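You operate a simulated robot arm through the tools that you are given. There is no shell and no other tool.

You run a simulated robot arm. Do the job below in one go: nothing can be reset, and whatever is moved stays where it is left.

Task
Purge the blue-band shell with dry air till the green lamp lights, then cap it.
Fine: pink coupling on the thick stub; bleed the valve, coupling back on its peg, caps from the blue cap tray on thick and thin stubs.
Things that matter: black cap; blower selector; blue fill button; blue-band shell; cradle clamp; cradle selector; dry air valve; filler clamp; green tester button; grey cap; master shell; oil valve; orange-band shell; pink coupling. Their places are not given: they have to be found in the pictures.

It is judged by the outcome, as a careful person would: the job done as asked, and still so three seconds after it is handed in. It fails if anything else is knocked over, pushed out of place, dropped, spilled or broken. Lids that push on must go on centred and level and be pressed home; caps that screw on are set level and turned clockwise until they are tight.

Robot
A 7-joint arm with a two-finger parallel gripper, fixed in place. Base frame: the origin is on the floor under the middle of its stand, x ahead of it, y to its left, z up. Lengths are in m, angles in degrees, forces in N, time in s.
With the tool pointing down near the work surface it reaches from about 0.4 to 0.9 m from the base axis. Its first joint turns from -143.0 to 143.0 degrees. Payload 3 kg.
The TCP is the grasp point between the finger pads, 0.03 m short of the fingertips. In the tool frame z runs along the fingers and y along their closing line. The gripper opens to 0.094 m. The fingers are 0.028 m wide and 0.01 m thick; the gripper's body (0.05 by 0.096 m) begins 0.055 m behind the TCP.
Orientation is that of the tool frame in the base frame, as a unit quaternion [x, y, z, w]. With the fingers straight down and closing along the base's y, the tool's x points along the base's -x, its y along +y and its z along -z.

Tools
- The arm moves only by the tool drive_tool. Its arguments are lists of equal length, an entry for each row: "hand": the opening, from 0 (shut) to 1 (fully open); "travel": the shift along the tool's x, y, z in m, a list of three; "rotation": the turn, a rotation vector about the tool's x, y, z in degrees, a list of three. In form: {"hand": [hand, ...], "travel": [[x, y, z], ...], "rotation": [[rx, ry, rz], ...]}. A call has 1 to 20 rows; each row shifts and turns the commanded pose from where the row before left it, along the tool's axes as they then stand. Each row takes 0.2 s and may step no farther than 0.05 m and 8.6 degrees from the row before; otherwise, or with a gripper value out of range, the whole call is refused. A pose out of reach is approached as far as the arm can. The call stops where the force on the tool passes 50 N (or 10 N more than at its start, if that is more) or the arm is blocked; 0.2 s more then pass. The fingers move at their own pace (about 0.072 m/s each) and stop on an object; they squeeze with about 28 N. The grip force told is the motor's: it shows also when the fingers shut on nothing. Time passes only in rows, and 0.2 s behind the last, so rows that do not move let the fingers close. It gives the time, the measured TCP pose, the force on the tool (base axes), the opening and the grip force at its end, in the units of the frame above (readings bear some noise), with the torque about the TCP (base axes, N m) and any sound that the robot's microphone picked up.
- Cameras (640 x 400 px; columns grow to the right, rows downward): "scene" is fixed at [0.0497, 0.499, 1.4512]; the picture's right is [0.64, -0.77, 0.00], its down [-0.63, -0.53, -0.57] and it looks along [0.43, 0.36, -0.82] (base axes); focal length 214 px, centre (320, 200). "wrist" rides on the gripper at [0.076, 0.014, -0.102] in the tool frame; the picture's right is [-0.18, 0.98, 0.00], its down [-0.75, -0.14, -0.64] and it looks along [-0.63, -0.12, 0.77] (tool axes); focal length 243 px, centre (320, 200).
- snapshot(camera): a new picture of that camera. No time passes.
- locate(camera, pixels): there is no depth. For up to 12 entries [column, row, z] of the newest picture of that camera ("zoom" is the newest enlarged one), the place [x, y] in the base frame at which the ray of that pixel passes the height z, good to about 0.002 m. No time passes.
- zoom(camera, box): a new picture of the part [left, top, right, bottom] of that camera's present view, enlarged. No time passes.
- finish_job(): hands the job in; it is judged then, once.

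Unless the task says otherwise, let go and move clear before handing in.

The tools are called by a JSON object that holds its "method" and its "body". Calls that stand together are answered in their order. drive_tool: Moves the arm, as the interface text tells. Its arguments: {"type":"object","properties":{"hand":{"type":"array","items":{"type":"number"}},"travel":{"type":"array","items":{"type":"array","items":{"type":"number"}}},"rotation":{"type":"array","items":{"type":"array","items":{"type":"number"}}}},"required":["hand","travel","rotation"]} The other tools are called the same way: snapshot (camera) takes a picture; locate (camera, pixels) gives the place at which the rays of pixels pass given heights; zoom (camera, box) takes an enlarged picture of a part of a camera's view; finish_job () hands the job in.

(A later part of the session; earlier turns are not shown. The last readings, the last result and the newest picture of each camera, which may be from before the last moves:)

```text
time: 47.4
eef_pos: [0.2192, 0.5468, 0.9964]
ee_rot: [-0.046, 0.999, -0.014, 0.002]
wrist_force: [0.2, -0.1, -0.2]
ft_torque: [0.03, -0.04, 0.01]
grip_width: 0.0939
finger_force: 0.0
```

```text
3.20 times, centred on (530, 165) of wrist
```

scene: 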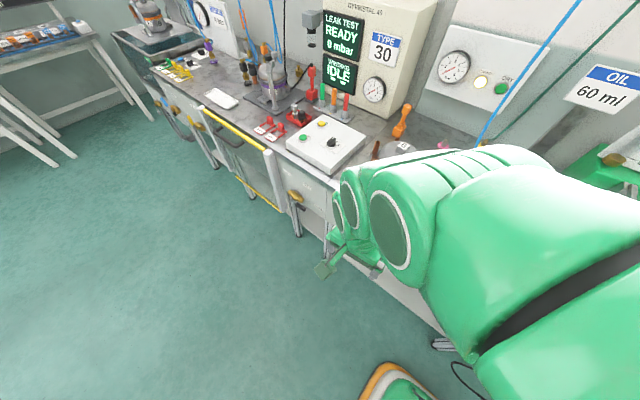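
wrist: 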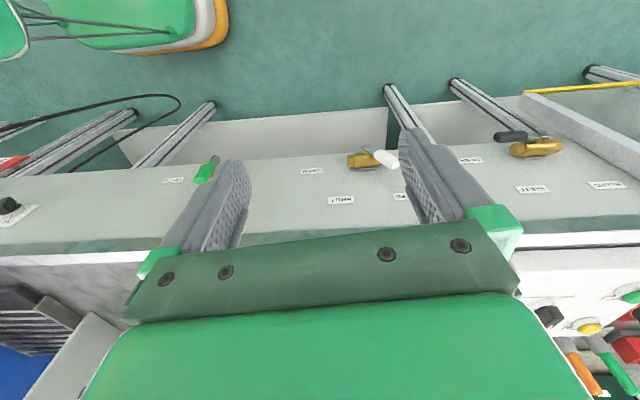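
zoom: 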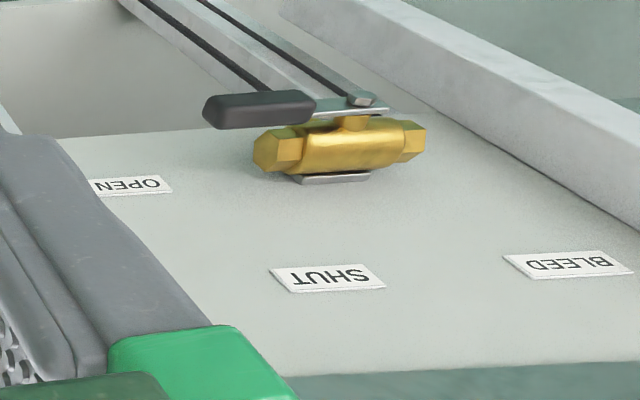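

From both views: pivot at about (0.383, 0.6165, 0.650), handle end at (0.388, 0.659, 0.714), and labels at 60° (BLEED), 120° (SHUT), 180° (OPEN); the handle is now at BLEED. I'll turn the tool so it closes along x (with a 15° lean) to pinch the handle and swing it.

{"method": "drive_tool", "body": {"hand": [1, 1, 1, 1, 1, 1, 1, 1, 1, 1, 1, 1, 1, 1], "travel": [[0, 0, 0], [0, 0, 0], [0, 0, 0], [0, 0, 0], [0, 0, 0], [0, 0, 0], [0, 0, 0], [0, 0, 0], [0, 0, 0], [0, 0, 0], [0, 0, 0], [0, 0, 0], [0, 0, 0], [0, 0, 0]], "rotation": [[0, 0, 7.94], [0, 0, 7.94], [0, 0, 7.94], [0, 0, 7.94], [0, 0, 7.94], [0, 0, 7.94], [0, 0, 7.94], [0, 0, 7.94], [0, 0, 7.94], [0, 0, 7.94], [0, 0, 7.94], [0, 0, 7.94], [-7.5, 0, 0], [-7.5, 0, 0]]}}

{"method": "snapshot", "body": {"camera": "wrist"}}

{"method": "snapshot", "body": {"camera": "scene"}}

```text
time: 50.6
eef_pos: [0.2565, 0.5517, 1.0002]
ee_rot: [0.754, 0.655, 0.038, 0.02]
wrist_force: [-0.2, 0.8, -0.3]
ft_torque: [0.0, 0.01, -0.02]
grip_width: 0.0939
finger_force: 0.1
stopped in row 14: the arm was blocked; the commanded pose is now the measured one
```

```text
taken
```

wrist: 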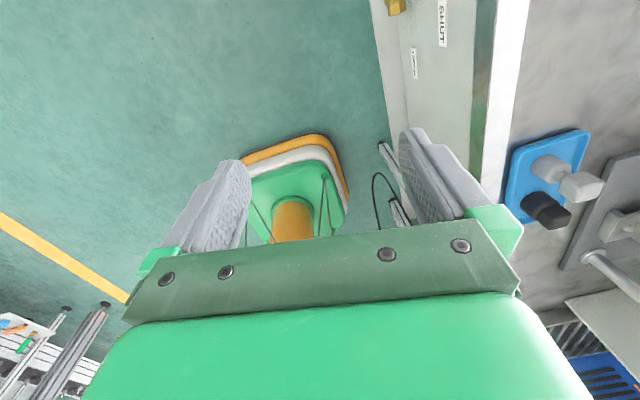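

```text
taken
```

scene: 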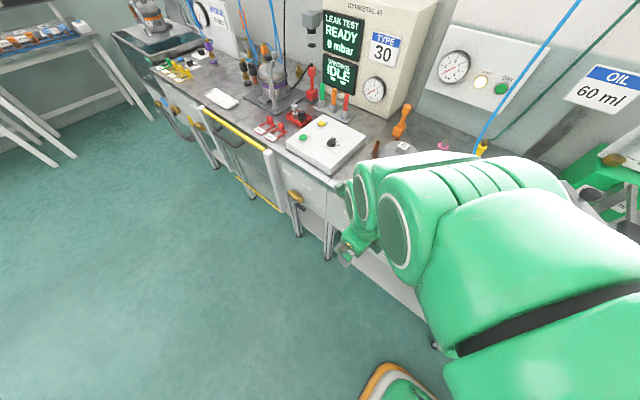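

The tilt was blocked in that folded pose; there is more room farther out and lower. I'll move down in front of the handle (about (0.33, 0.66, 0.88)) while squaring the yaw.

{"method": "drive_tool", "body": {"hand": [0.5, 0.5, 0.5, 0.5, 0.5, 0.5, 0.5, 0.5], "travel": [[0.0162, 0.0068, 0.0182], [0.0162, 0.0068, 0.0182], [0.0162, 0.0068, 0.0182], [0.0162, 0.0068, 0.0182], [0.0162, 0.0068, 0.0182], [0.0162, 0.0068, 0.0182], [0.0162, 0.0068, 0.0182], [0, 0, 0]], "rotation": [[0, 0, -1.1], [0, 0, -1.1], [0, 0, -1.1], [0, 0, -1.1], [0, 0, -1.1], [0, 0, -1.1], [0, 0, -1.1], [0, 0, 0]]}}

{"method": "snapshot", "body": {"camera": "wrist"}}

```text
time: 52.4
eef_pos: [0.3192, 0.6665, 0.884]
ee_rot: [0.705, 0.708, 0.04, 0.023]
wrist_force: [-0.3, -0.4, 0.3]
ft_torque: [0.05, -0.02, -0.01]
grip_width: 0.0469
finger_force: 0.0
```

```text
taken
```

wrist: 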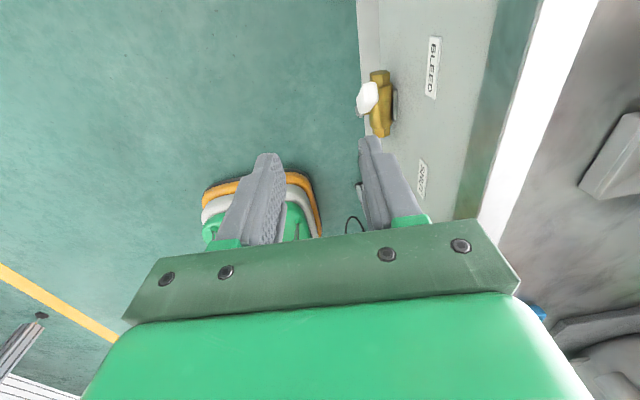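

Now it tracks fine; the white handle is at (368,97) in view. I'll try adding more lean (about 9°) here.

{"method": "drive_tool", "body": {"hand": [0.5, 0.5, 0.5], "travel": [[0, 0, 0], [0, 0, 0], [0, 0, 0]], "rotation": [[-4.5, 0, 0], [-4.5, 0, 0], [0, 0, 0]]}}

{"method": "zoom", "body": {"camera": "wrist", "box": [330, 40, 470, 200]}}

{"method": "snapshot", "body": {"camera": "wrist"}}

```text
time: 53.2
eef_pos: [0.3192, 0.6671, 0.8836]
ee_rot: [0.702, 0.701, 0.095, 0.078]
wrist_force: [-0.4, 0.2, -0.2]
ft_torque: [0.02, -0.01, -0.02]
grip_width: 0.047
finger_force: 0.1
```

```text
2.50 times, centred on (400, 120) of wrist
```

zoom: 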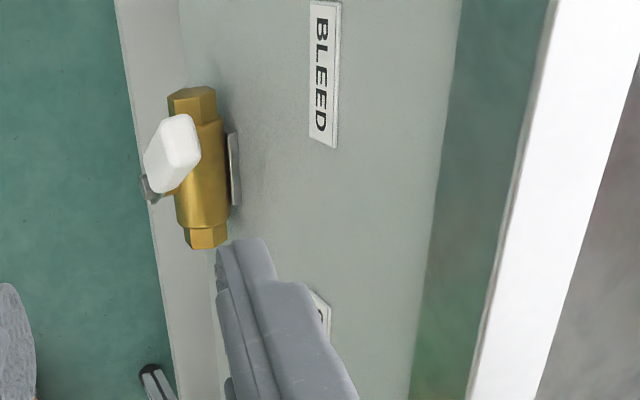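

```text
taken
```

wrist: 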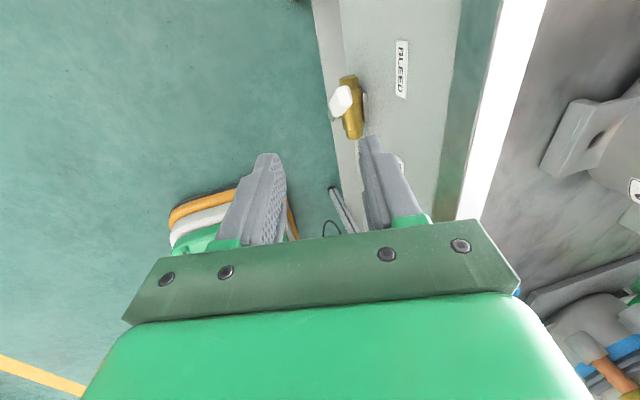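

Lean is now 14° and squared. I'll locate the handle end and valve body from this view to refine their x position.

{"method": "locate", "body": {"camera": "wrist", "pixels": [[345, 93, 0.714], [335, 102, 0.7], [328, 118, 0.65], [352, 100, 0.665], [355, 137, 0.65], [347, 78, 0.65]]}}

{"method": "zoom", "body": {"camera": "wrist", "box": [310, 60, 390, 150]}}

```text
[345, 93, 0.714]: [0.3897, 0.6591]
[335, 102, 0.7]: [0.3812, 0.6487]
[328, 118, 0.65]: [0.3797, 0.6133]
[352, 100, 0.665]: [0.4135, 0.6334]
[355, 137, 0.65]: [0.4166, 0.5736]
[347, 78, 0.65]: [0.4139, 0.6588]
```

```text
4.44 times, centred on (350, 105) of wrist
```

zoom: 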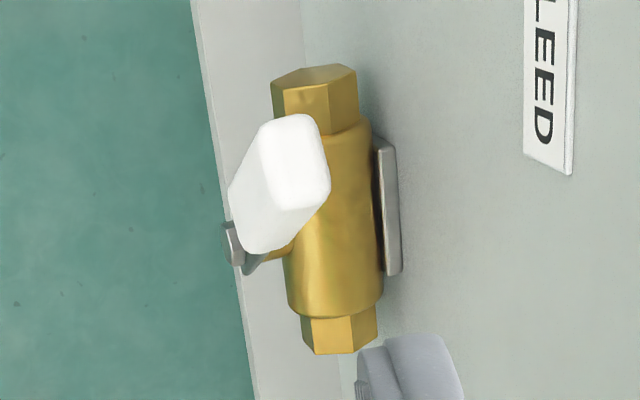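

Handle end centre is about (0.389, 0.656, 0.714), body at x 0.398–0.43. I'll narrow the opening to about 33 mm and come to a point 8 cm above the grip spot along the tool axis.

{"method": "drive_tool", "body": {"hand": [0.35, 0.35, 0.35, 0.35, 0.35], "travel": [[-0.0044, 0.0061, 0.0263], [-0.0044, 0.0061, 0.0263], [-0.0044, 0.0061, 0.0263], [-0.0044, 0.0061, 0.0263], [0, 0, 0]], "rotation": [[0, 0, 0], [0, 0, 0], [0, 0, 0], [0, 0, 0], [0, 0, 0]]}}

{"method": "snapshot", "body": {"camera": "wrist"}}

{"method": "snapshot", "body": {"camera": "scene"}}

```text
time: 54.4
eef_pos: [0.369, 0.6511, 0.7847]
ee_rot: [0.701, 0.703, 0.094, 0.079]
wrist_force: [0.3, -0.2, 0.6]
ft_torque: [0.01, 0.0, -0.01]
grip_width: 0.033
finger_force: 0.0
```

```text
taken
```

wrist: 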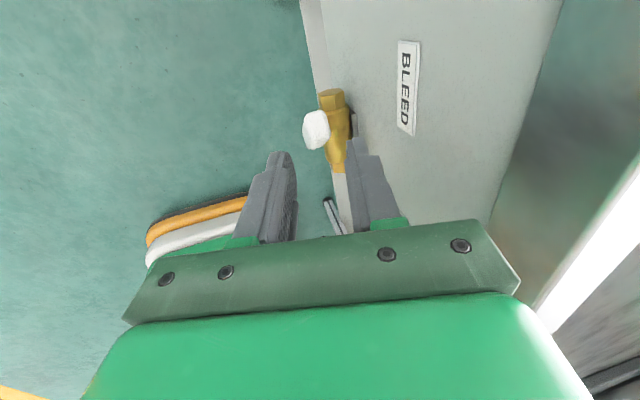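

```text
taken
```

scene: 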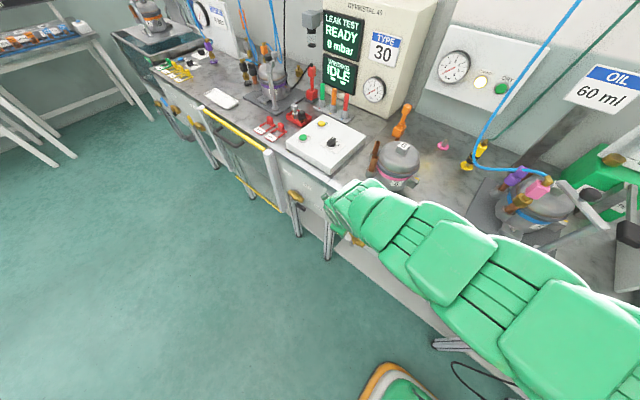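

The handle end (317,128) lies between the two fingers. I'll go down along the tool axis to straddle it.

{"method": "drive_tool", "body": {"hand": [0.35, 0.35, 0.35, 0.35, 0.35], "travel": [[0.0003, 0, 0.0194], [0.0003, 0, 0.0194], [0.0002, 0, 0.0194], [0.0002, 0, 0.0194], [0, 0, 0]], "rotation": [[0, 0, 0], [0, 0, 0], [0, 0, 0], [0, 0, 0], [0, 0, 0]]}}

{"method": "snapshot", "body": {"camera": "wrist"}}

```text
time: 55.6
eef_pos: [0.3884, 0.6542, 0.7097]
ee_rot: [0.7, 0.703, 0.095, 0.079]
wrist_force: [-8.2, 2.4, -2.1]
ft_torque: [0.16, 0.25, -0.15]
grip_width: 0.0378
finger_force: 4.4
```

```text
taken
```

wrist: 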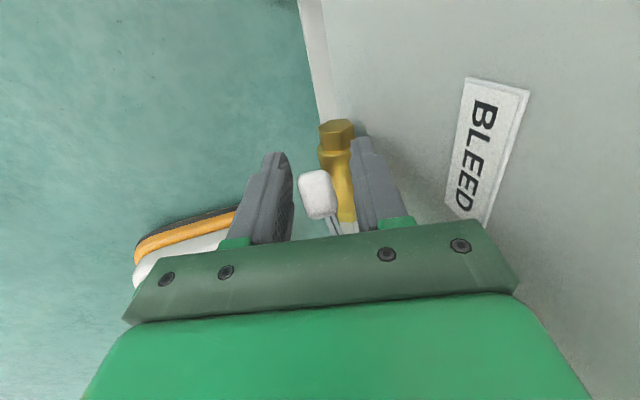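

The handle is between the pads but slightly wedged (Fx −8 N) because of the lean. I'll shift 2 mm toward −x and close on it.

{"method": "drive_tool", "body": {"hand": [0.35, 0.2, 0, 0, 0], "travel": [[0, -0.002, 0], [0, 0, 0], [0, 0, 0], [0, 0, 0], [0, 0, 0]], "rotation": [[0, 0, 0], [0, 0, 0], [0, 0, 0], [0, 0, 0], [0, 0, 0]]}}

{"method": "zoom", "body": {"camera": "wrist", "box": [220, 100, 420, 250]}}

```text
time: 57.0
eef_pos: [0.3851, 0.653, 0.7092]
ee_rot: [0.701, 0.702, 0.093, 0.079]
wrist_force: [-5.4, -5.7, 10.6]
ft_torque: [-0.18, 2.61, -1.06]
grip_width: 0.0296
finger_force: 45.0
stopped in row 5: the force on the tool passed its limit at 52 N (the readings are from after the stop); the commanded pose is now the measured one
```

```text
2.67 times, centred on (320, 175) of wrist
```

zoom: 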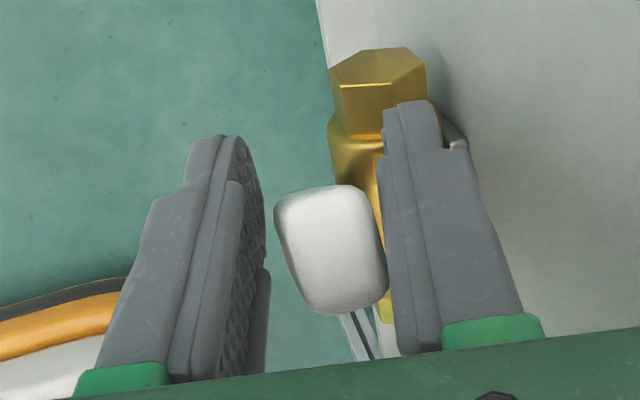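

The pads closed diagonally across the handle because of the lean, giving a strong couple. I'll open, raise 15 mm so only the fingertips take the handle's end, and ease the tilt to about 7° before gripping again.

{"method": "drive_tool", "body": {"hand": [0.45, 0.45, 0.45, 0.45, 0.45, 0.45], "travel": [[0, 0, 0], [0, 0, 0], [0, 0, -0.008], [0, 0.001, -0.007], [0, 0, 0], [0, 0, 0]], "rotation": [[0, 0, 0], [0, 0, 0], [0, 0, 0], [0, 0, 0], [3.5, 0, 0], [3.5, 0, 0]]}}

{"method": "zoom", "body": {"camera": "wrist", "box": [220, 100, 420, 250]}}

```text
time: 58.4
eef_pos: [0.3814, 0.6537, 0.7236]
ee_rot: [0.705, 0.707, 0.049, 0.035]
wrist_force: [-1.4, 0.0, -0.5]
ft_torque: [0.04, -0.02, 0.03]
grip_width: 0.0423
finger_force: 0.1
```

```text
2.67 times, centred on (320, 175) of wrist
```

zoom: 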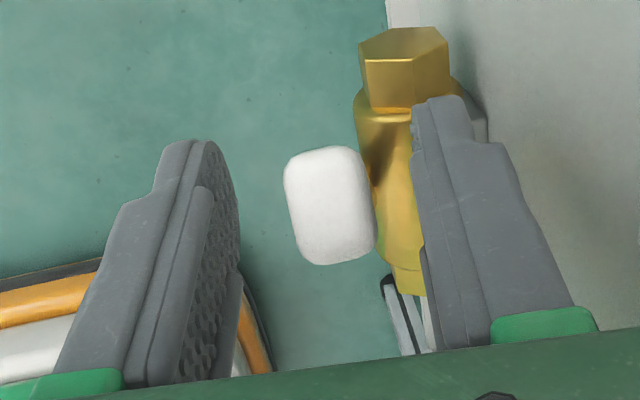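

The handle end (328,205) is now centred between the open pads with no load. I'll close on it.

{"method": "drive_tool", "body": {"hand": [0.2, 0.1, 0, 0, 0], "travel": [[0, 0, 0], [0, 0, 0], [0, 0, 0], [0, 0, 0], [0, 0, 0]], "rotation": [[0, 0, 0], [0, 0, 0], [0, 0, 0], [0, 0, 0], [0, 0, 0]]}}

{"method": "zoom", "body": {"camera": "wrist", "box": [220, 100, 420, 250]}}

```text
time: 59.7
eef_pos: [0.3842, 0.653, 0.7244]
ee_rot: [0.705, 0.706, 0.052, 0.035]
wrist_force: [3.1, -1.8, -1.0]
ft_torque: [-0.1, 1.47, -0.8]
grip_width: 0.022
finger_force: 44.8
stopped in row 5: the force on the tool passed its limit at 51 N (the readings are from after the stop); the commanded pose is now the measured one
```

```text
2.67 times, centred on (320, 175) of wrist
```

zoom: 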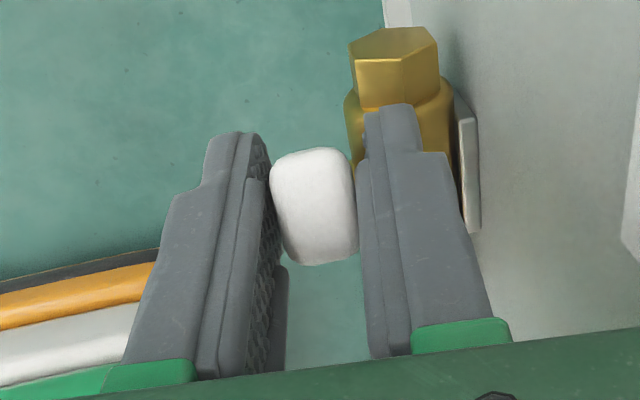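

Gripped (0.022 m) and settled with small residual force. I'll start swinging the handle along its arc from BLEED over the top, checking force after the first few steps.

{"method": "drive_tool", "body": {"hand": [0, 0, 0, 0], "travel": [[-0.0081, 0.0006, -0.0047], [-0.0086, 0.0004, -0.0036], [-0.009, 0.0003, -0.0023], [-0.0093, 0.0001, -0.001]], "rotation": [[0, 0, 0], [0, 0, 0], [0, 0, 0], [0, 0, 0]]}}

{"method": "snapshot", "body": {"camera": "wrist"}}

```text
time: 60.7
eef_pos: [0.383, 0.6186, 0.7355]
ee_rot: [0.705, 0.706, 0.052, 0.036]
wrist_force: [27.8, 18.4, 2.8]
ft_torque: [1.41, 1.09, -0.55]
grip_width: 0.0221
finger_force: 45.0
```

```text
taken
```

wrist: 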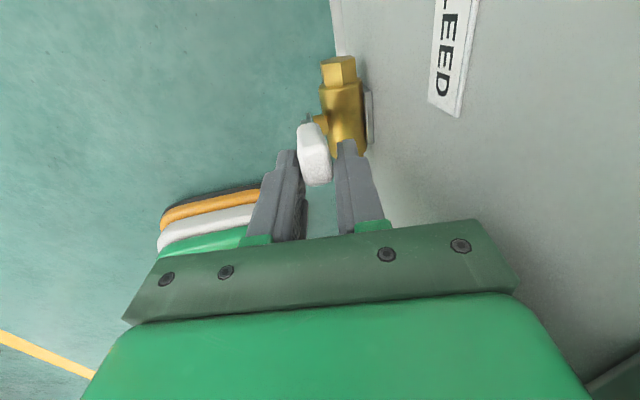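

The handle moved to near vertical; Fx of +28 N says the gripper should sit about 2–3 mm further in +x. I'll relieve that first.

{"method": "drive_tool", "body": {"hand": [0, 0], "travel": [[0, 0.0025, 0], [0, 0, 0]], "rotation": [[0, 0, 0], [0, 0, 0]]}}

{"method": "zoom", "body": {"camera": "wrist", "box": [220, 50, 420, 250]}}

```text
time: 61.3
eef_pos: [0.3845, 0.6176, 0.7356]
ee_rot: [0.705, 0.707, 0.05, 0.036]
wrist_force: [-7.8, 7.8, 14.1]
ft_torque: [0.62, 1.61, -0.52]
grip_width: 0.0217
finger_force: 44.6
```

```text
2.00 times, centred on (320, 150) of wrist
```

zoom: 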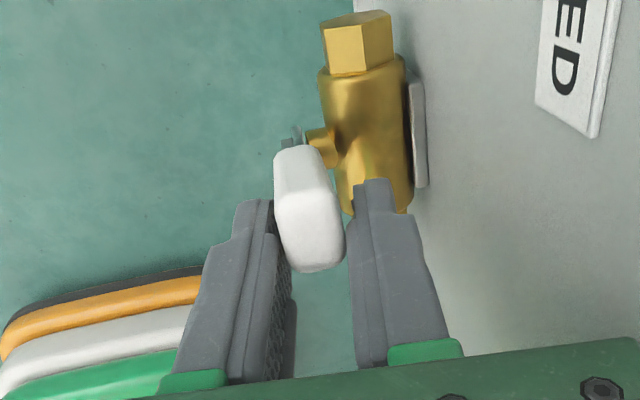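

Forces are moderate and the handle follows (about vertical now). I'll continue along the arc toward SHUT.

{"method": "drive_tool", "body": {"hand": [0, 0, 0, 0], "travel": [[-0.0094, -0.0001, 0.0003], [-0.0091, -0.0002, 0.0016], [-0.009, -0.0004, 0.0028], [-0.0084, -0.0005, 0.0041]], "rotation": [[0, 0, 0], [0, 0, 0], [0, 0, 0], [0, 0, 0]]}}

{"method": "snapshot", "body": {"camera": "wrist"}}

```text
time: 62.3
eef_pos: [0.386, 0.5838, 0.7252]
ee_rot: [0.705, 0.707, 0.05, 0.036]
wrist_force: [-35.1, 1.3, 19.2]
ft_torque: [0.84, 0.86, 0.49]
grip_width: 0.0215
finger_force: 45.8
```

```text
taken
```

wrist: 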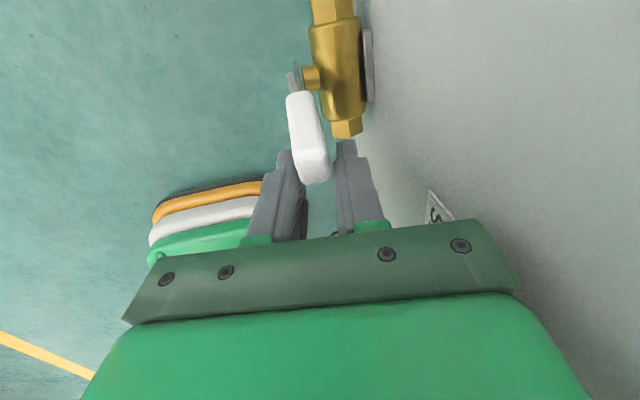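

The handle is now at about 120° (SHUT). Fx is −35 N, so I'll ease 2 mm toward −x and continue toward OPEN.

{"method": "drive_tool", "body": {"hand": [0, 0, 0, 0], "travel": [[0, -0.0015, 0], [-0.0078, -0.0007, 0.0051], [-0.0069, -0.0008, 0.0062], [0, 0, 0]], "rotation": [[0, 0, 0], [0, 0, 0], [0, 0, 0], [0, 0, 0]]}}

{"method": "snapshot", "body": {"camera": "wrist"}}

```text
time: 63.3
eef_pos: [0.3866, 0.5668, 0.7137]
ee_rot: [0.706, 0.705, 0.052, 0.036]
wrist_force: [10.6, -15.7, 30.5]
ft_torque: [0.72, 0.25, 0.02]
grip_width: 0.0199
finger_force: 44.9
```

```text
taken
```

wrist: 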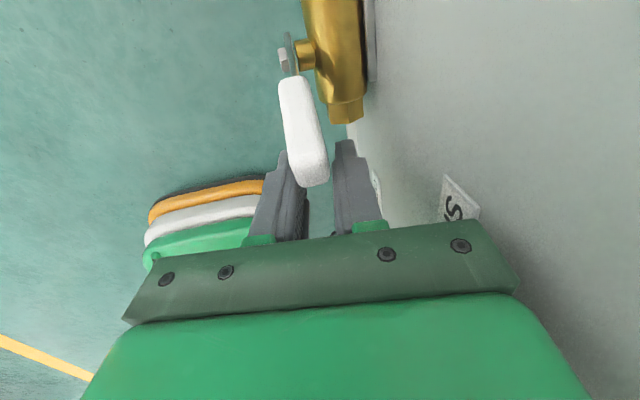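

Handle at about 137°, following. The radial load suggests widening my arc slightly; I'll continue two steps.

{"method": "drive_tool", "body": {"hand": [0, 0, 0], "travel": [[-0.0073, -0.0002, 0.0056], [-0.0052, -0.001, 0.0081], [0, 0, 0]], "rotation": [[0, 0, 0], [0, 0, 0], [0, 0, 0]]}}

{"method": "snapshot", "body": {"camera": "wrist"}}

```text
time: 64.1
eef_pos: [0.3874, 0.5547, 0.7006]
ee_rot: [0.706, 0.705, 0.053, 0.035]
wrist_force: [28.9, -3.0, 25.4]
ft_torque: [1.36, 0.57, -0.18]
grip_width: 0.0203
finger_force: 45.2
```

```text
taken
```

wrist: 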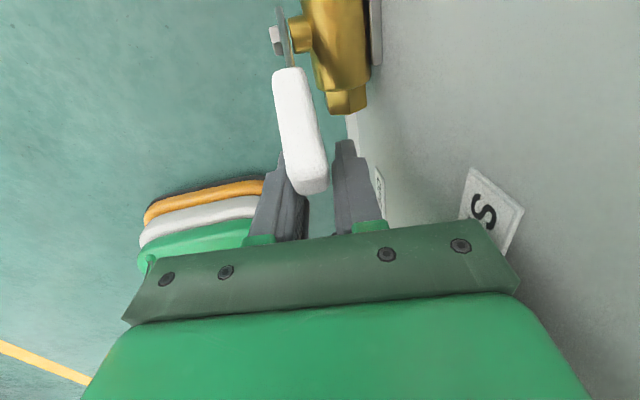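

Following well, about 152° now. I'll nudge 1.5 mm to +x and continue down toward OPEN.

{"method": "drive_tool", "body": {"hand": [0, 0, 0], "travel": [[-0.004, 0.0004, 0.0088], [-0.0027, -0.0011, 0.0092], [0, 0, 0]], "rotation": [[0, 0, 0], [0, 0, 0], [0, 0, 0]]}}

{"method": "snapshot", "body": {"camera": "wrist"}}

```text
time: 64.9
eef_pos: [0.3892, 0.5479, 0.6811]
ee_rot: [0.706, 0.705, 0.049, 0.036]
wrist_force: [17.5, -32.0, 30.3]
ft_torque: [1.31, 0.77, -0.13]
grip_width: 0.0202
finger_force: 45.0
```

```text
taken
```

wrist: 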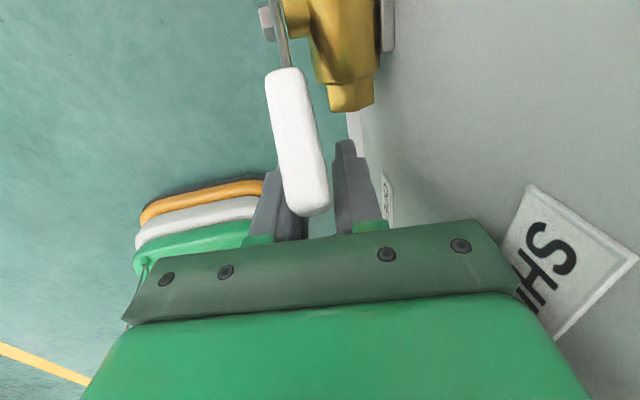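

About 169° now, with a 32 N outward push; I'll ease 3 mm toward −y and 1 mm to +x, then finish the last few degrees.

{"method": "drive_tool", "body": {"hand": [0, 0], "travel": [[-0.003, 0.001, 0], [0, 0, 0]], "rotation": [[0, 0, 0], [0, 0, 0]]}}

{"method": "drive_tool", "body": {"hand": [0, 0, 0], "travel": [[-0.0005, -0.0008, 0.006], [-0.0002, -0.0008, 0.006], [0, 0, 0]], "rotation": [[0, 0, 0], [0, 0, 0], [0, 0, 0]]}}

{"method": "snapshot", "body": {"camera": "wrist"}}

{"method": "zoom", "body": {"camera": "scene", "box": [400, 20, 560, 120]}}

```text
time: 65.5
eef_pos: [0.389, 0.5473, 0.6799]
ee_rot: [0.705, 0.706, 0.052, 0.035]
wrist_force: [24.7, 15.8, -19.8]
ft_torque: [-0.91, 0.83, -0.3]
grip_width: 0.0203
finger_force: 44.9
```

```text
time: 66.3
eef_pos: [0.3897, 0.5441, 0.67]
ee_rot: [0.705, 0.706, 0.051, 0.036]
wrist_force: [19.2, -36.5, 29.5]
ft_torque: [1.73, 1.06, -0.1]
grip_width: 0.0207
finger_force: 45.0
```

```text
taken
```

wrist: 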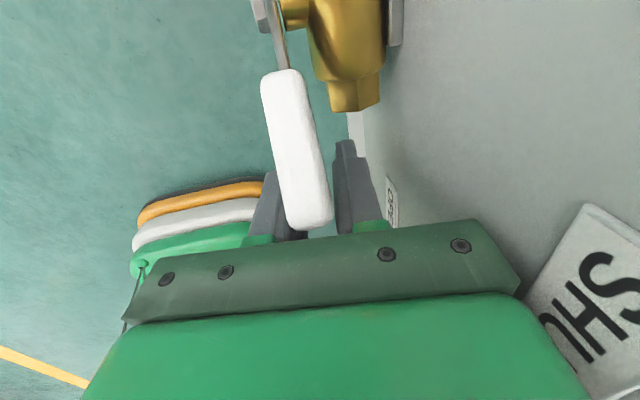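

```text
4.00 times, centred on (480, 70) of scene
```

zoom: 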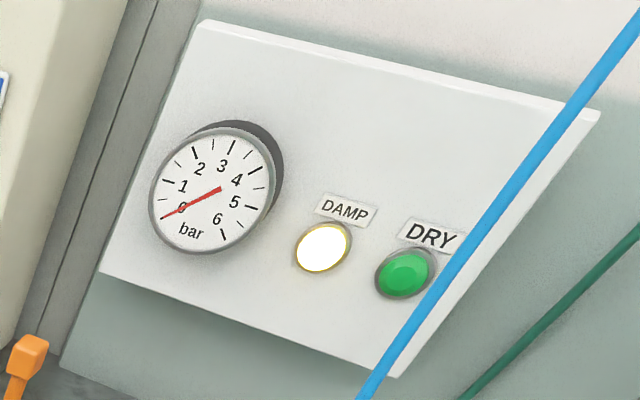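

The gauge still reads 0, so the handle may not be quite at OPEN. I'll locate the handle's end and pivot in the wrist view to find its true angle.

{"method": "locate", "body": {"camera": "wrist", "pixels": [[312, 222, 0.64], [312, 222, 0.65], [312, 222, 0.66], [312, 222, 0.67], [282, 78, 0.65], [282, 78, 0.64], [282, 78, 0.66], [265, 15, 0.65]]}}

{"method": "zoom", "body": {"camera": "wrist", "box": [220, 0, 420, 240]}}

```text
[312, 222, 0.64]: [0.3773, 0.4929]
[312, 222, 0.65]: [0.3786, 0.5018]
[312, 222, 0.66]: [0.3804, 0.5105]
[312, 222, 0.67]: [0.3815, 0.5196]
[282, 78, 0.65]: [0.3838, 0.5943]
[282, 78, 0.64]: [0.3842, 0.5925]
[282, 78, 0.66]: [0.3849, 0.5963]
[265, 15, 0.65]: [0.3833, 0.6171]
```

```text
1.67 times, centred on (320, 120) of wrist
```

zoom: 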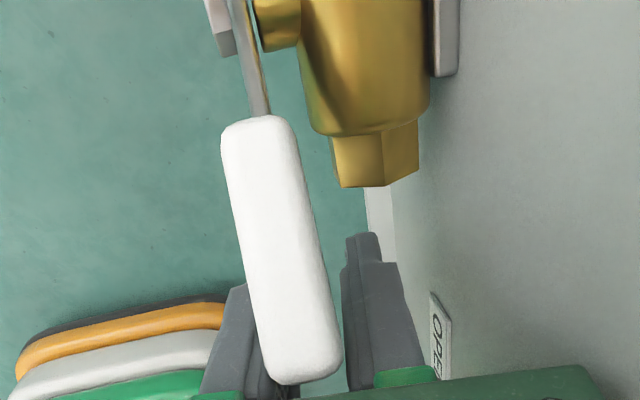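

The handle's end looks to be nearer 145–150° than 180° — the pads have been sliding along it. I'll release, lift away and look at the handle's true angle.

{"method": "drive_tool", "body": {"hand": [0.45, 0.45, 0.45, 0.45, 0.45, 0.45, 0.45], "travel": [[0, 0, 0], [0, 0, 0], [0, 0, -0.02], [0, 0, -0.03], [0, 0, -0.03], [0, 0, -0.03], [0, 0, 0]], "rotation": [[0, 0, 0], [0, 0, 0], [0, 0, 0], [0, 0, 0], [0, 0, 0], [0, 0, 0], [0, 0, 0]]}}

{"method": "snapshot", "body": {"camera": "wrist"}}

{"method": "snapshot", "body": {"camera": "scene"}}

```text
time: 67.9
eef_pos: [0.3738, 0.5446, 0.7798]
ee_rot: [0.706, 0.706, 0.051, 0.036]
wrist_force: [-1.1, 0.2, 0.0]
ft_torque: [0.02, 0.04, -0.01]
grip_width: 0.0424
finger_force: 0.0
```

```text
taken
```

wrist: 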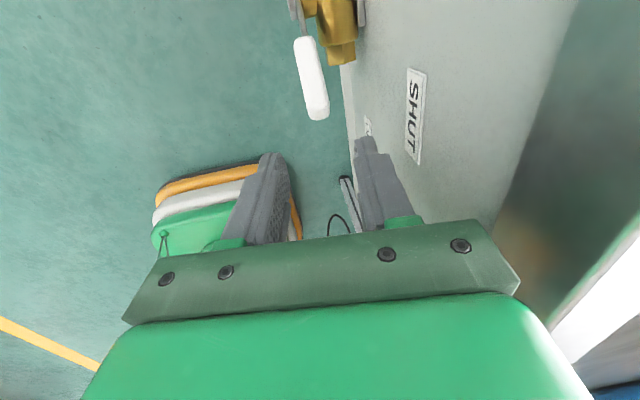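

```text
taken
```

scene: 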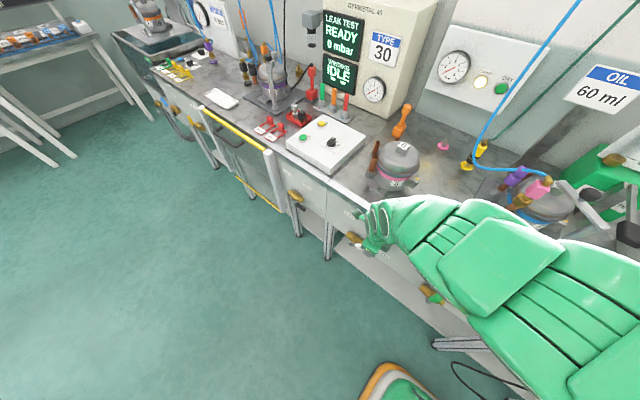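

{"method": "locate", "body": {"camera": "wrist", "pixels": [[318, 115, 0.65], [318, 115, 0.67], [318, 115, 0.69], [318, 115, 0.7], [302, 42, 0.65], [302, 42, 0.67], [297, 8, 0.65]]}}

{"method": "zoom", "body": {"camera": "wrist", "box": [270, 0, 390, 130]}}

{"method": "zoom", "body": {"camera": "scene", "box": [330, 200, 430, 290]}}

```text
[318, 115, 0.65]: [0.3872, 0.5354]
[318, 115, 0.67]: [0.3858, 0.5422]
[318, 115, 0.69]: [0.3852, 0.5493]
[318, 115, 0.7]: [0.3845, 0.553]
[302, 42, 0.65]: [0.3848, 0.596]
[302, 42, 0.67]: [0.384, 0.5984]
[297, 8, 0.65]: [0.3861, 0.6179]
```

```text
3.08 times, centred on (330, 65) of wrist
```

zoom: 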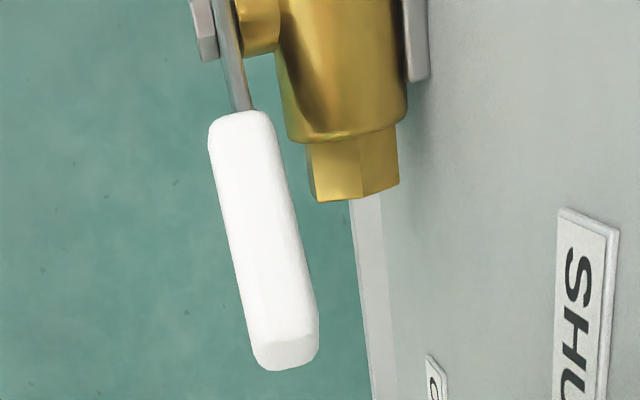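

```text
4.44 times, centred on (380, 245) of scene
```

zoom: 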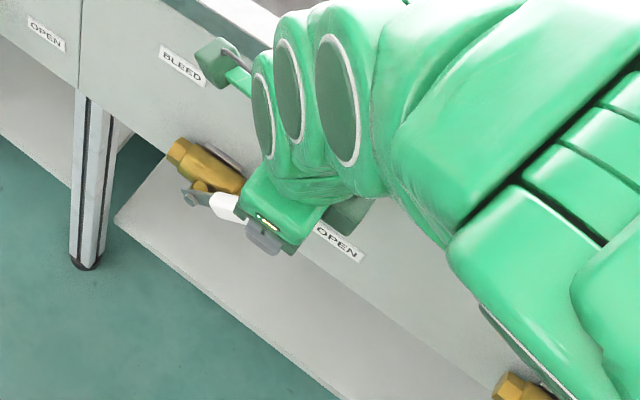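

Both views suggest the handle rests near 145–150°. I'll close the fingers and use their tips to push its end straight down toward OPEN, where the contact can't slip.

{"method": "drive_tool", "body": {"hand": [0, 0, 0, 0, 0], "travel": [[0, 0, 0], [0, 0, 0], [0.0052, 0.0023, 0.015], [0.0052, 0.0023, 0.015], [0, 0, 0]], "rotation": [[0, 0, 0], [0, 0, 0], [0, 0, 0], [0, 0, 0], [0, 0, 0]]}}

{"method": "drive_tool", "body": {"hand": [0, 0, 0, 0, 0], "travel": [[0, -0.0007, 0.006], [0, -0.0007, 0.006], [0, -0.0007, 0.006], [0, -0.0007, 0.006], [0, 0, 0]], "rotation": [[0, 0, 0], [0, 0, 0], [0, 0, 0], [0, 0, 0], [0, 0, 0]]}}

{"method": "snapshot", "body": {"camera": "wrist"}}

```text
time: 69.0
eef_pos: [0.3817, 0.5528, 0.7485]
ee_rot: [0.705, 0.707, 0.049, 0.037]
wrist_force: [-7.9, -16.5, 19.1]
ft_torque: [-0.27, 0.33, 0.13]
grip_width: 0.0
finger_force: 28.0
stopped in row 5: the force on the tool passed its limit at 53 N (the readings are from after the stop); the commanded pose is now the measured one
```

```text
time: 69.3
eef_pos: [0.3808, 0.5515, 0.7479]
ee_rot: [0.705, 0.707, 0.046, 0.038]
wrist_force: [-7.6, -16.3, 16.7]
ft_torque: [-0.34, 0.35, 0.19]
grip_width: 0.0
finger_force: 28.1
stopped in row 1: the force on the tool passed its limit at 63 N (the readings are from after the stop); the commanded pose is now the measured one
```

```text
taken
```

wrist: 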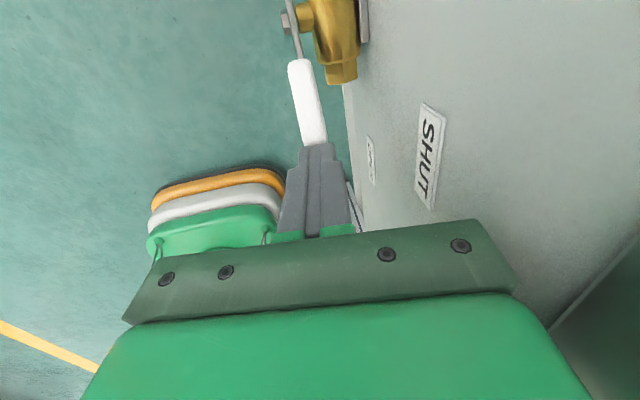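

The tips met the handle's end already at z≈0.718, y≈0.56, so the handle is really near 128° (just past SHUT). I'll lift, go around to its +y side, and push it sideways toward −y.

{"method": "drive_tool", "body": {"hand": [0, 0, 0, 0, 0, 0, 0], "travel": [[0, 0, -0.02], [0, 0, -0.015], [0.035, 0, 0], [0.035, 0, 0], [0, 0.001, 0.028], [0, 0.001, 0.028], [0, 0, 0]], "rotation": [[0, 0, 0], [0, 0, 0], [0, 0, 0], [0, 0, 0], [0, 0, 0], [0, 0, 0], [0, 0, 0]]}}

{"method": "snapshot", "body": {"camera": "wrist"}}

```text
time: 70.9
eef_pos: [0.3849, 0.6225, 0.728]
ee_rot: [0.705, 0.706, 0.047, 0.037]
wrist_force: [0.6, -0.3, -0.6]
ft_torque: [0.04, 0.03, -0.04]
grip_width: 0.0
finger_force: 28.4
```

```text
taken
```

wrist: 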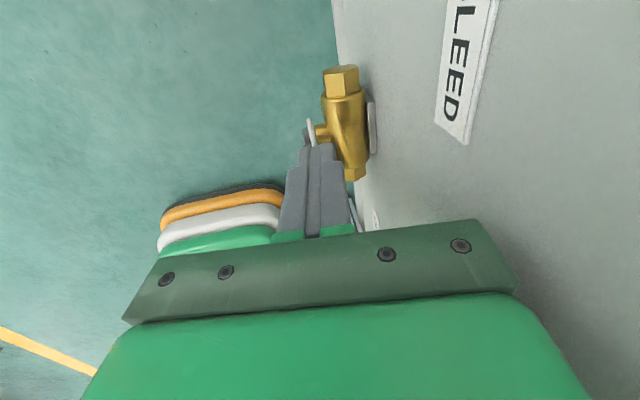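

The tips are at the +y side of the handle with no contact. I'll push toward −y in small steps.

{"method": "drive_tool", "body": {"hand": [0, 0, 0, 0, 0], "travel": [[-0.008, 0, 0], [-0.008, 0, 0], [-0.008, 0, 0], [-0.008, 0, 0], [0, 0, 0]], "rotation": [[0, 0, 0], [0, 0, 0], [0, 0, 0], [0, 0, 0], [0, 0, 0]]}}

{"method": "snapshot", "body": {"camera": "wrist"}}

```text
time: 72.1
eef_pos: [0.3868, 0.59, 0.7276]
ee_rot: [0.705, 0.707, 0.046, 0.038]
wrist_force: [0.3, 0.9, -1.0]
ft_torque: [-0.05, -0.01, -0.02]
grip_width: 0.0001
finger_force: 29.0
```

```text
taken
```

wrist: 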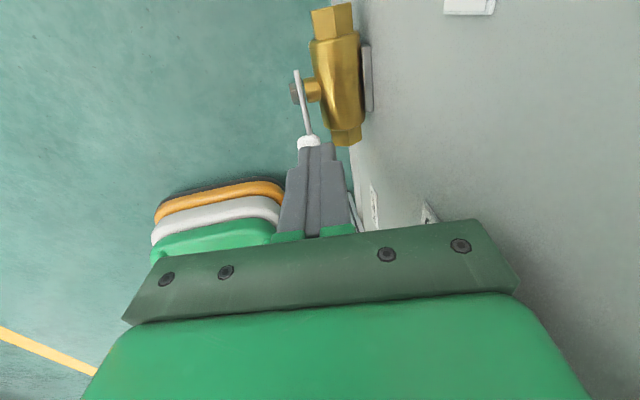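

No contact yet; the handle's white start shows at (308,142) just below the tips. I'll keep pushing −y.

{"method": "drive_tool", "body": {"hand": [0, 0, 0, 0], "travel": [[-0.006, 0, 0], [-0.006, 0, 0], [-0.006, 0, 0], [0, 0, 0]], "rotation": [[0, 0, 0], [0, 0, 0], [0, 0, 0], [0, 0, 0]]}}

{"method": "snapshot", "body": {"camera": "wrist"}}

```text
time: 73.1
eef_pos: [0.3866, 0.5722, 0.7272]
ee_rot: [0.705, 0.707, 0.048, 0.037]
wrist_force: [0.2, 1.4, 0.6]
ft_torque: [0.02, -0.01, -0.01]
grip_width: 0.0
finger_force: 28.2
```

```text
taken
```

wrist: 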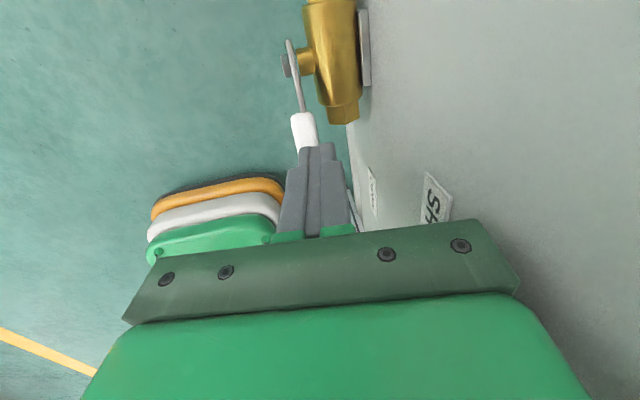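

Still no resistance, so the handle is turning very freely ahead of the tips (now about 148° by geometry). I'll shift slightly to −x and push down along the arc toward 180°.

{"method": "drive_tool", "body": {"hand": [0, 0, 0, 0, 0, 0, 0], "travel": [[-0.004, -0.003, 0.005], [-0.003, -0.0015, 0.006], [-0.002, -0.0007, 0.006], [-0.001, -0.0007, 0.006], [0, -0.0007, 0.006], [0, -0.0007, 0.006], [0, 0, 0]], "rotation": [[0, 0, 0], [0, 0, 0], [0, 0, 0], [0, 0, 0], [0, 0, 0], [0, 0, 0], [0, 0, 0]]}}

{"method": "snapshot", "body": {"camera": "wrist"}}

{"method": "zoom", "body": {"camera": "scene", "box": [400, 20, 560, 120]}}

```text
time: 74.5
eef_pos: [0.384, 0.5619, 0.696]
ee_rot: [0.706, 0.706, 0.046, 0.038]
wrist_force: [-9.9, -7.4, 23.9]
ft_torque: [-0.41, 0.44, 0.0]
grip_width: 0.0
finger_force: 28.1
stopped in row 6: the force on the tool passed its limit at 76 N (the readings are from after the stop); the commanded pose is now the measured one
```

```text
taken
```

wrist: 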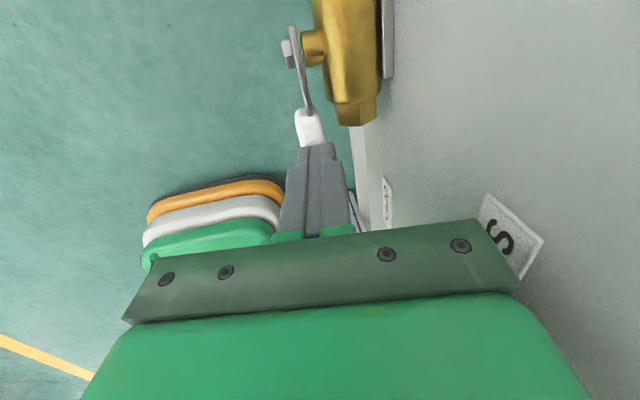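

```text
4.00 times, centred on (480, 70) of scene
```

zoom: 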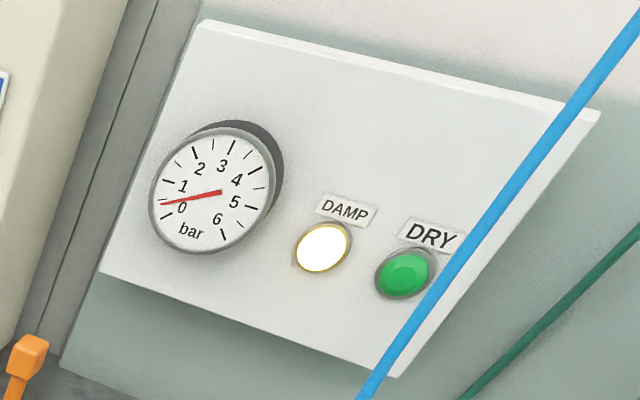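

The gauge needle has lifted off zero and the handle hit its stop, so the air is on. I'll back off a centimetre and wait, watching the lamps.

{"method": "drive_tool", "body": {"hand": [0, 0, 0, 0, 0, 0, 0, 0, 0, 0, 0, 0, 0, 0, 0, 0, 0, 0, 0, 0], "travel": [[0, 0, -0.01], [0, 0, -0.01], [0, 0, 0], [0, 0, 0], [0, 0, 0], [0, 0, 0], [0, 0, 0], [0, 0, 0], [0, 0, 0], [0, 0, 0], [0, 0, 0], [0, 0, 0], [0, 0, 0], [0, 0, 0], [0, 0, 0], [0, 0, 0], [0, 0, 0], [0, 0, 0], [0, 0, 0], [0, 0, 0]], "rotation": [[0, 0, 0], [0, 0, 0], [0, 0, 0], [0, 0, 0], [0, 0, 0], [0, 0, 0], [0, 0, 0], [0, 0, 0], [0, 0, 0], [0, 0, 0], [0, 0, 0], [0, 0, 0], [0, 0, 0], [0, 0, 0], [0, 0, 0], [0, 0, 0], [0, 0, 0], [0, 0, 0], [0, 0, 0], [0, 0, 0]]}}

{"method": "zoom", "body": {"camera": "scene", "box": [400, 20, 560, 120]}}

{"method": "snapshot", "body": {"camera": "wrist"}}

```text
time: 78.7
eef_pos: [0.3816, 0.564, 0.7153]
ee_rot: [0.706, 0.706, 0.046, 0.038]
wrist_force: [1.6, 0.0, -0.1]
ft_torque: [0.02, -0.02, -0.04]
grip_width: 0.0
finger_force: 28.1
```

```text
4.00 times, centred on (480, 70) of scene
```

zoom: 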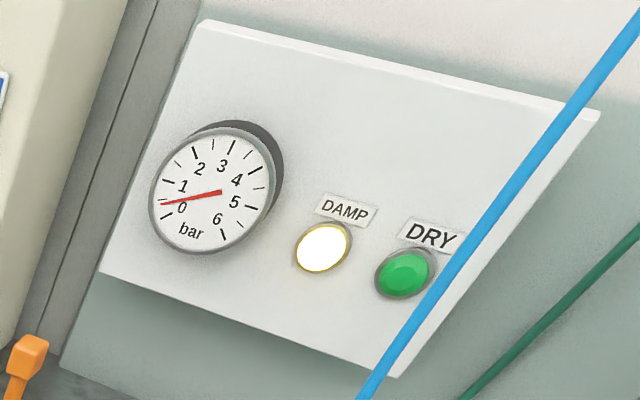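

```text
taken
```

wrist: 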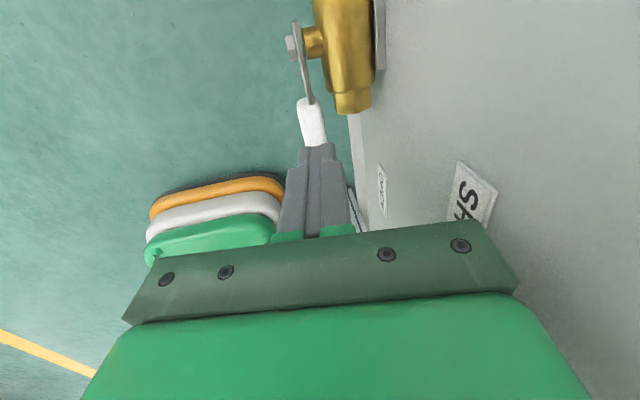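

The gauge holds at about 0.4 bar with DAMP still lit, so purging is under way. I'll wait further.

{"method": "drive_tool", "body": {"hand": [0, 0, 0, 0, 0, 0, 0, 0, 0, 0, 0, 0, 0, 0, 0, 0, 0, 0, 0, 0], "travel": [[0, 0, 0], [0, 0, 0], [0, 0, 0], [0, 0, 0], [0, 0, 0], [0, 0, 0], [0, 0, 0], [0, 0, 0], [0, 0, 0], [0, 0, 0], [0, 0, 0], [0, 0, 0], [0, 0, 0], [0, 0, 0], [0, 0, 0], [0, 0, 0], [0, 0, 0], [0, 0, 0], [0, 0, 0], [0, 0, 0]], "rotation": [[0, 0, 0], [0, 0, 0], [0, 0, 0], [0, 0, 0], [0, 0, 0], [0, 0, 0], [0, 0, 0], [0, 0, 0], [0, 0, 0], [0, 0, 0], [0, 0, 0], [0, 0, 0], [0, 0, 0], [0, 0, 0], [0, 0, 0], [0, 0, 0], [0, 0, 0], [0, 0, 0], [0, 0, 0], [0, 0, 0]]}}

{"method": "zoom", "body": {"camera": "scene", "box": [400, 20, 560, 120]}}

{"method": "zoom", "body": {"camera": "scene", "box": [480, 140, 600, 250]}}

```text
time: 82.9
eef_pos: [0.3807, 0.5623, 0.7159]
ee_rot: [0.705, 0.707, 0.047, 0.037]
wrist_force: [0.1, -0.1, 0.1]
ft_torque: [0.02, 0.0, -0.02]
grip_width: 0.0
finger_force: 28.2
```

```text
4.00 times, centred on (480, 70) of scene
```

zoom: 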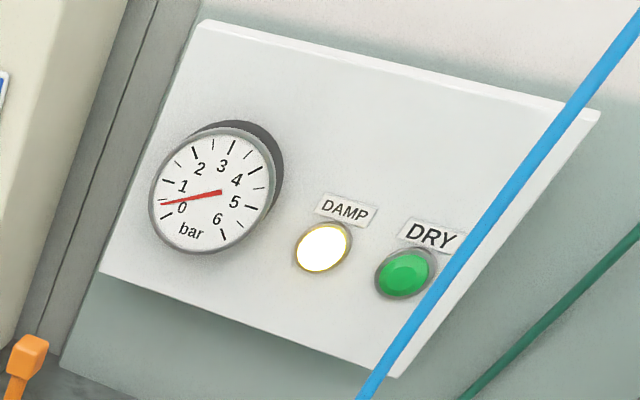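

```text
3.64 times, centred on (540, 195) of scene
```

zoom: 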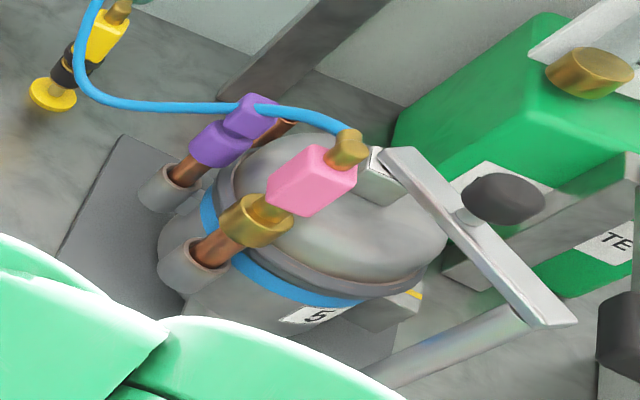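

Still DAMP. The coupling sits well and the thin stub is open as the outlet, so I'll keep waiting.

{"method": "drive_tool", "body": {"hand": [0, 0, 0, 0, 0, 0, 0, 0, 0, 0, 0, 0, 0, 0, 0, 0, 0, 0, 0, 0], "travel": [[0, 0, 0], [0, 0, 0], [0, 0, 0], [0, 0, 0], [0, 0, 0], [0, 0, 0], [0, 0, 0], [0, 0, 0], [0, 0, 0], [0, 0, 0], [0, 0, 0], [0, 0, 0], [0, 0, 0], [0, 0, 0], [0, 0, 0], [0, 0, 0], [0, 0, 0], [0, 0, 0], [0, 0, 0], [0, 0, 0]], "rotation": [[0, 0, 0], [0, 0, 0], [0, 0, 0], [0, 0, 0], [0, 0, 0], [0, 0, 0], [0, 0, 0], [0, 0, 0], [0, 0, 0], [0, 0, 0], [0, 0, 0], [0, 0, 0], [0, 0, 0], [0, 0, 0], [0, 0, 0], [0, 0, 0], [0, 0, 0], [0, 0, 0], [0, 0, 0], [0, 0, 0]]}}

{"method": "drive_tool", "body": {"hand": [0, 0, 0, 0, 0, 0, 0, 0, 0, 0, 0, 0, 0, 0, 0, 0, 0, 0, 0, 0], "travel": [[0, 0, 0], [0, 0, 0], [0, 0, 0], [0, 0, 0], [0, 0, 0], [0, 0, 0], [0, 0, 0], [0, 0, 0], [0, 0, 0], [0, 0, 0], [0, 0, 0], [0, 0, 0], [0, 0, 0], [0, 0, 0], [0, 0, 0], [0, 0, 0], [0, 0, 0], [0, 0, 0], [0, 0, 0], [0, 0, 0]], "rotation": [[0, 0, 0], [0, 0, 0], [0, 0, 0], [0, 0, 0], [0, 0, 0], [0, 0, 0], [0, 0, 0], [0, 0, 0], [0, 0, 0], [0, 0, 0], [0, 0, 0], [0, 0, 0], [0, 0, 0], [0, 0, 0], [0, 0, 0], [0, 0, 0], [0, 0, 0], [0, 0, 0], [0, 0, 0], [0, 0, 0]]}}

{"method": "zoom", "body": {"camera": "scene", "box": [400, 20, 560, 120]}}

```text
time: 87.1
eef_pos: [0.3816, 0.562, 0.7152]
ee_rot: [0.705, 0.706, 0.048, 0.038]
wrist_force: [0.4, 0.1, -0.9]
ft_torque: [-0.01, 0.01, 0.01]
grip_width: 0.0
finger_force: 27.8
```

```text
time: 91.3
eef_pos: [0.3819, 0.5624, 0.716]
ee_rot: [0.705, 0.706, 0.047, 0.039]
wrist_force: [-0.5, 0.1, -0.3]
ft_torque: [-0.02, 0.03, 0.03]
grip_width: 0.0001
finger_force: 28.2
```

```text
4.00 times, centred on (480, 70) of scene
```

zoom: 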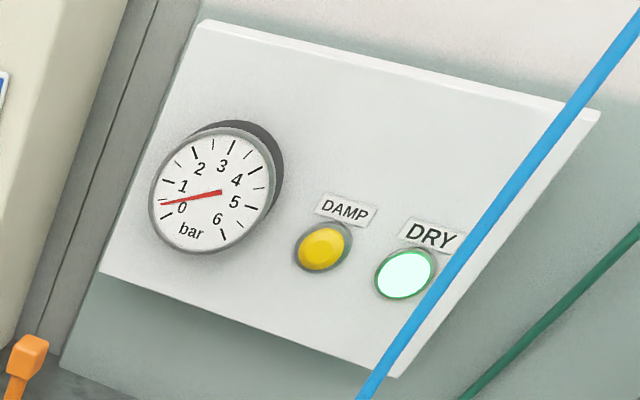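

The green DRY lamp is lit and DAMP is off. Now I'll set the valve back to BLEED: I'll lift off, lean the tool about 37° so the tips can scoop the handle's end up from its −y side.

{"method": "drive_tool", "body": {"hand": [0, 0, 0, 0, 0, 0, 0, 0, 0, 0], "travel": [[-0.01, 0, -0.025], [-0.02, 0, -0.025], [-0.02, 0, 0], [-0.02, 0, 0], [0, 0, 0], [0, 0, 0], [0, 0, 0], [0, 0, 0], [0, 0, 0], [0, 0, 0]], "rotation": [[0, 0, 0], [0, 0, 0], [0, 0, 0], [0, 0, 0], [0, 7.4, 0], [0, 7.4, 0], [0, 7.4, 0], [0, 7.4, 0], [0, 7.4, 0], [0, 0, 0]]}}

{"method": "snapshot", "body": {"camera": "wrist"}}

{"method": "snapshot", "body": {"camera": "scene"}}

```text
time: 93.5
eef_pos: [0.3756, 0.492, 0.7639]
ee_rot: [0.654, 0.682, 0.269, -0.188]
wrist_force: [0.1, -0.7, -0.7]
ft_torque: [-0.01, -0.02, 0.0]
grip_width: 0.0
finger_force: 27.7
```

```text
taken
```

wrist: 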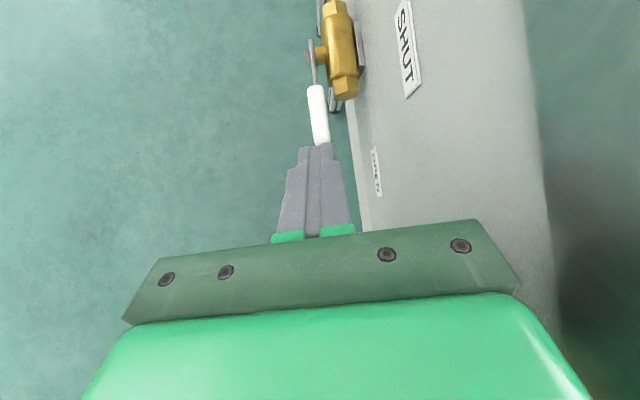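

```text
taken
```

scene: 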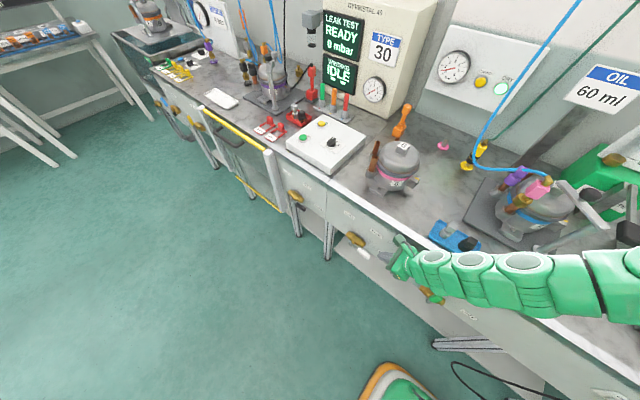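

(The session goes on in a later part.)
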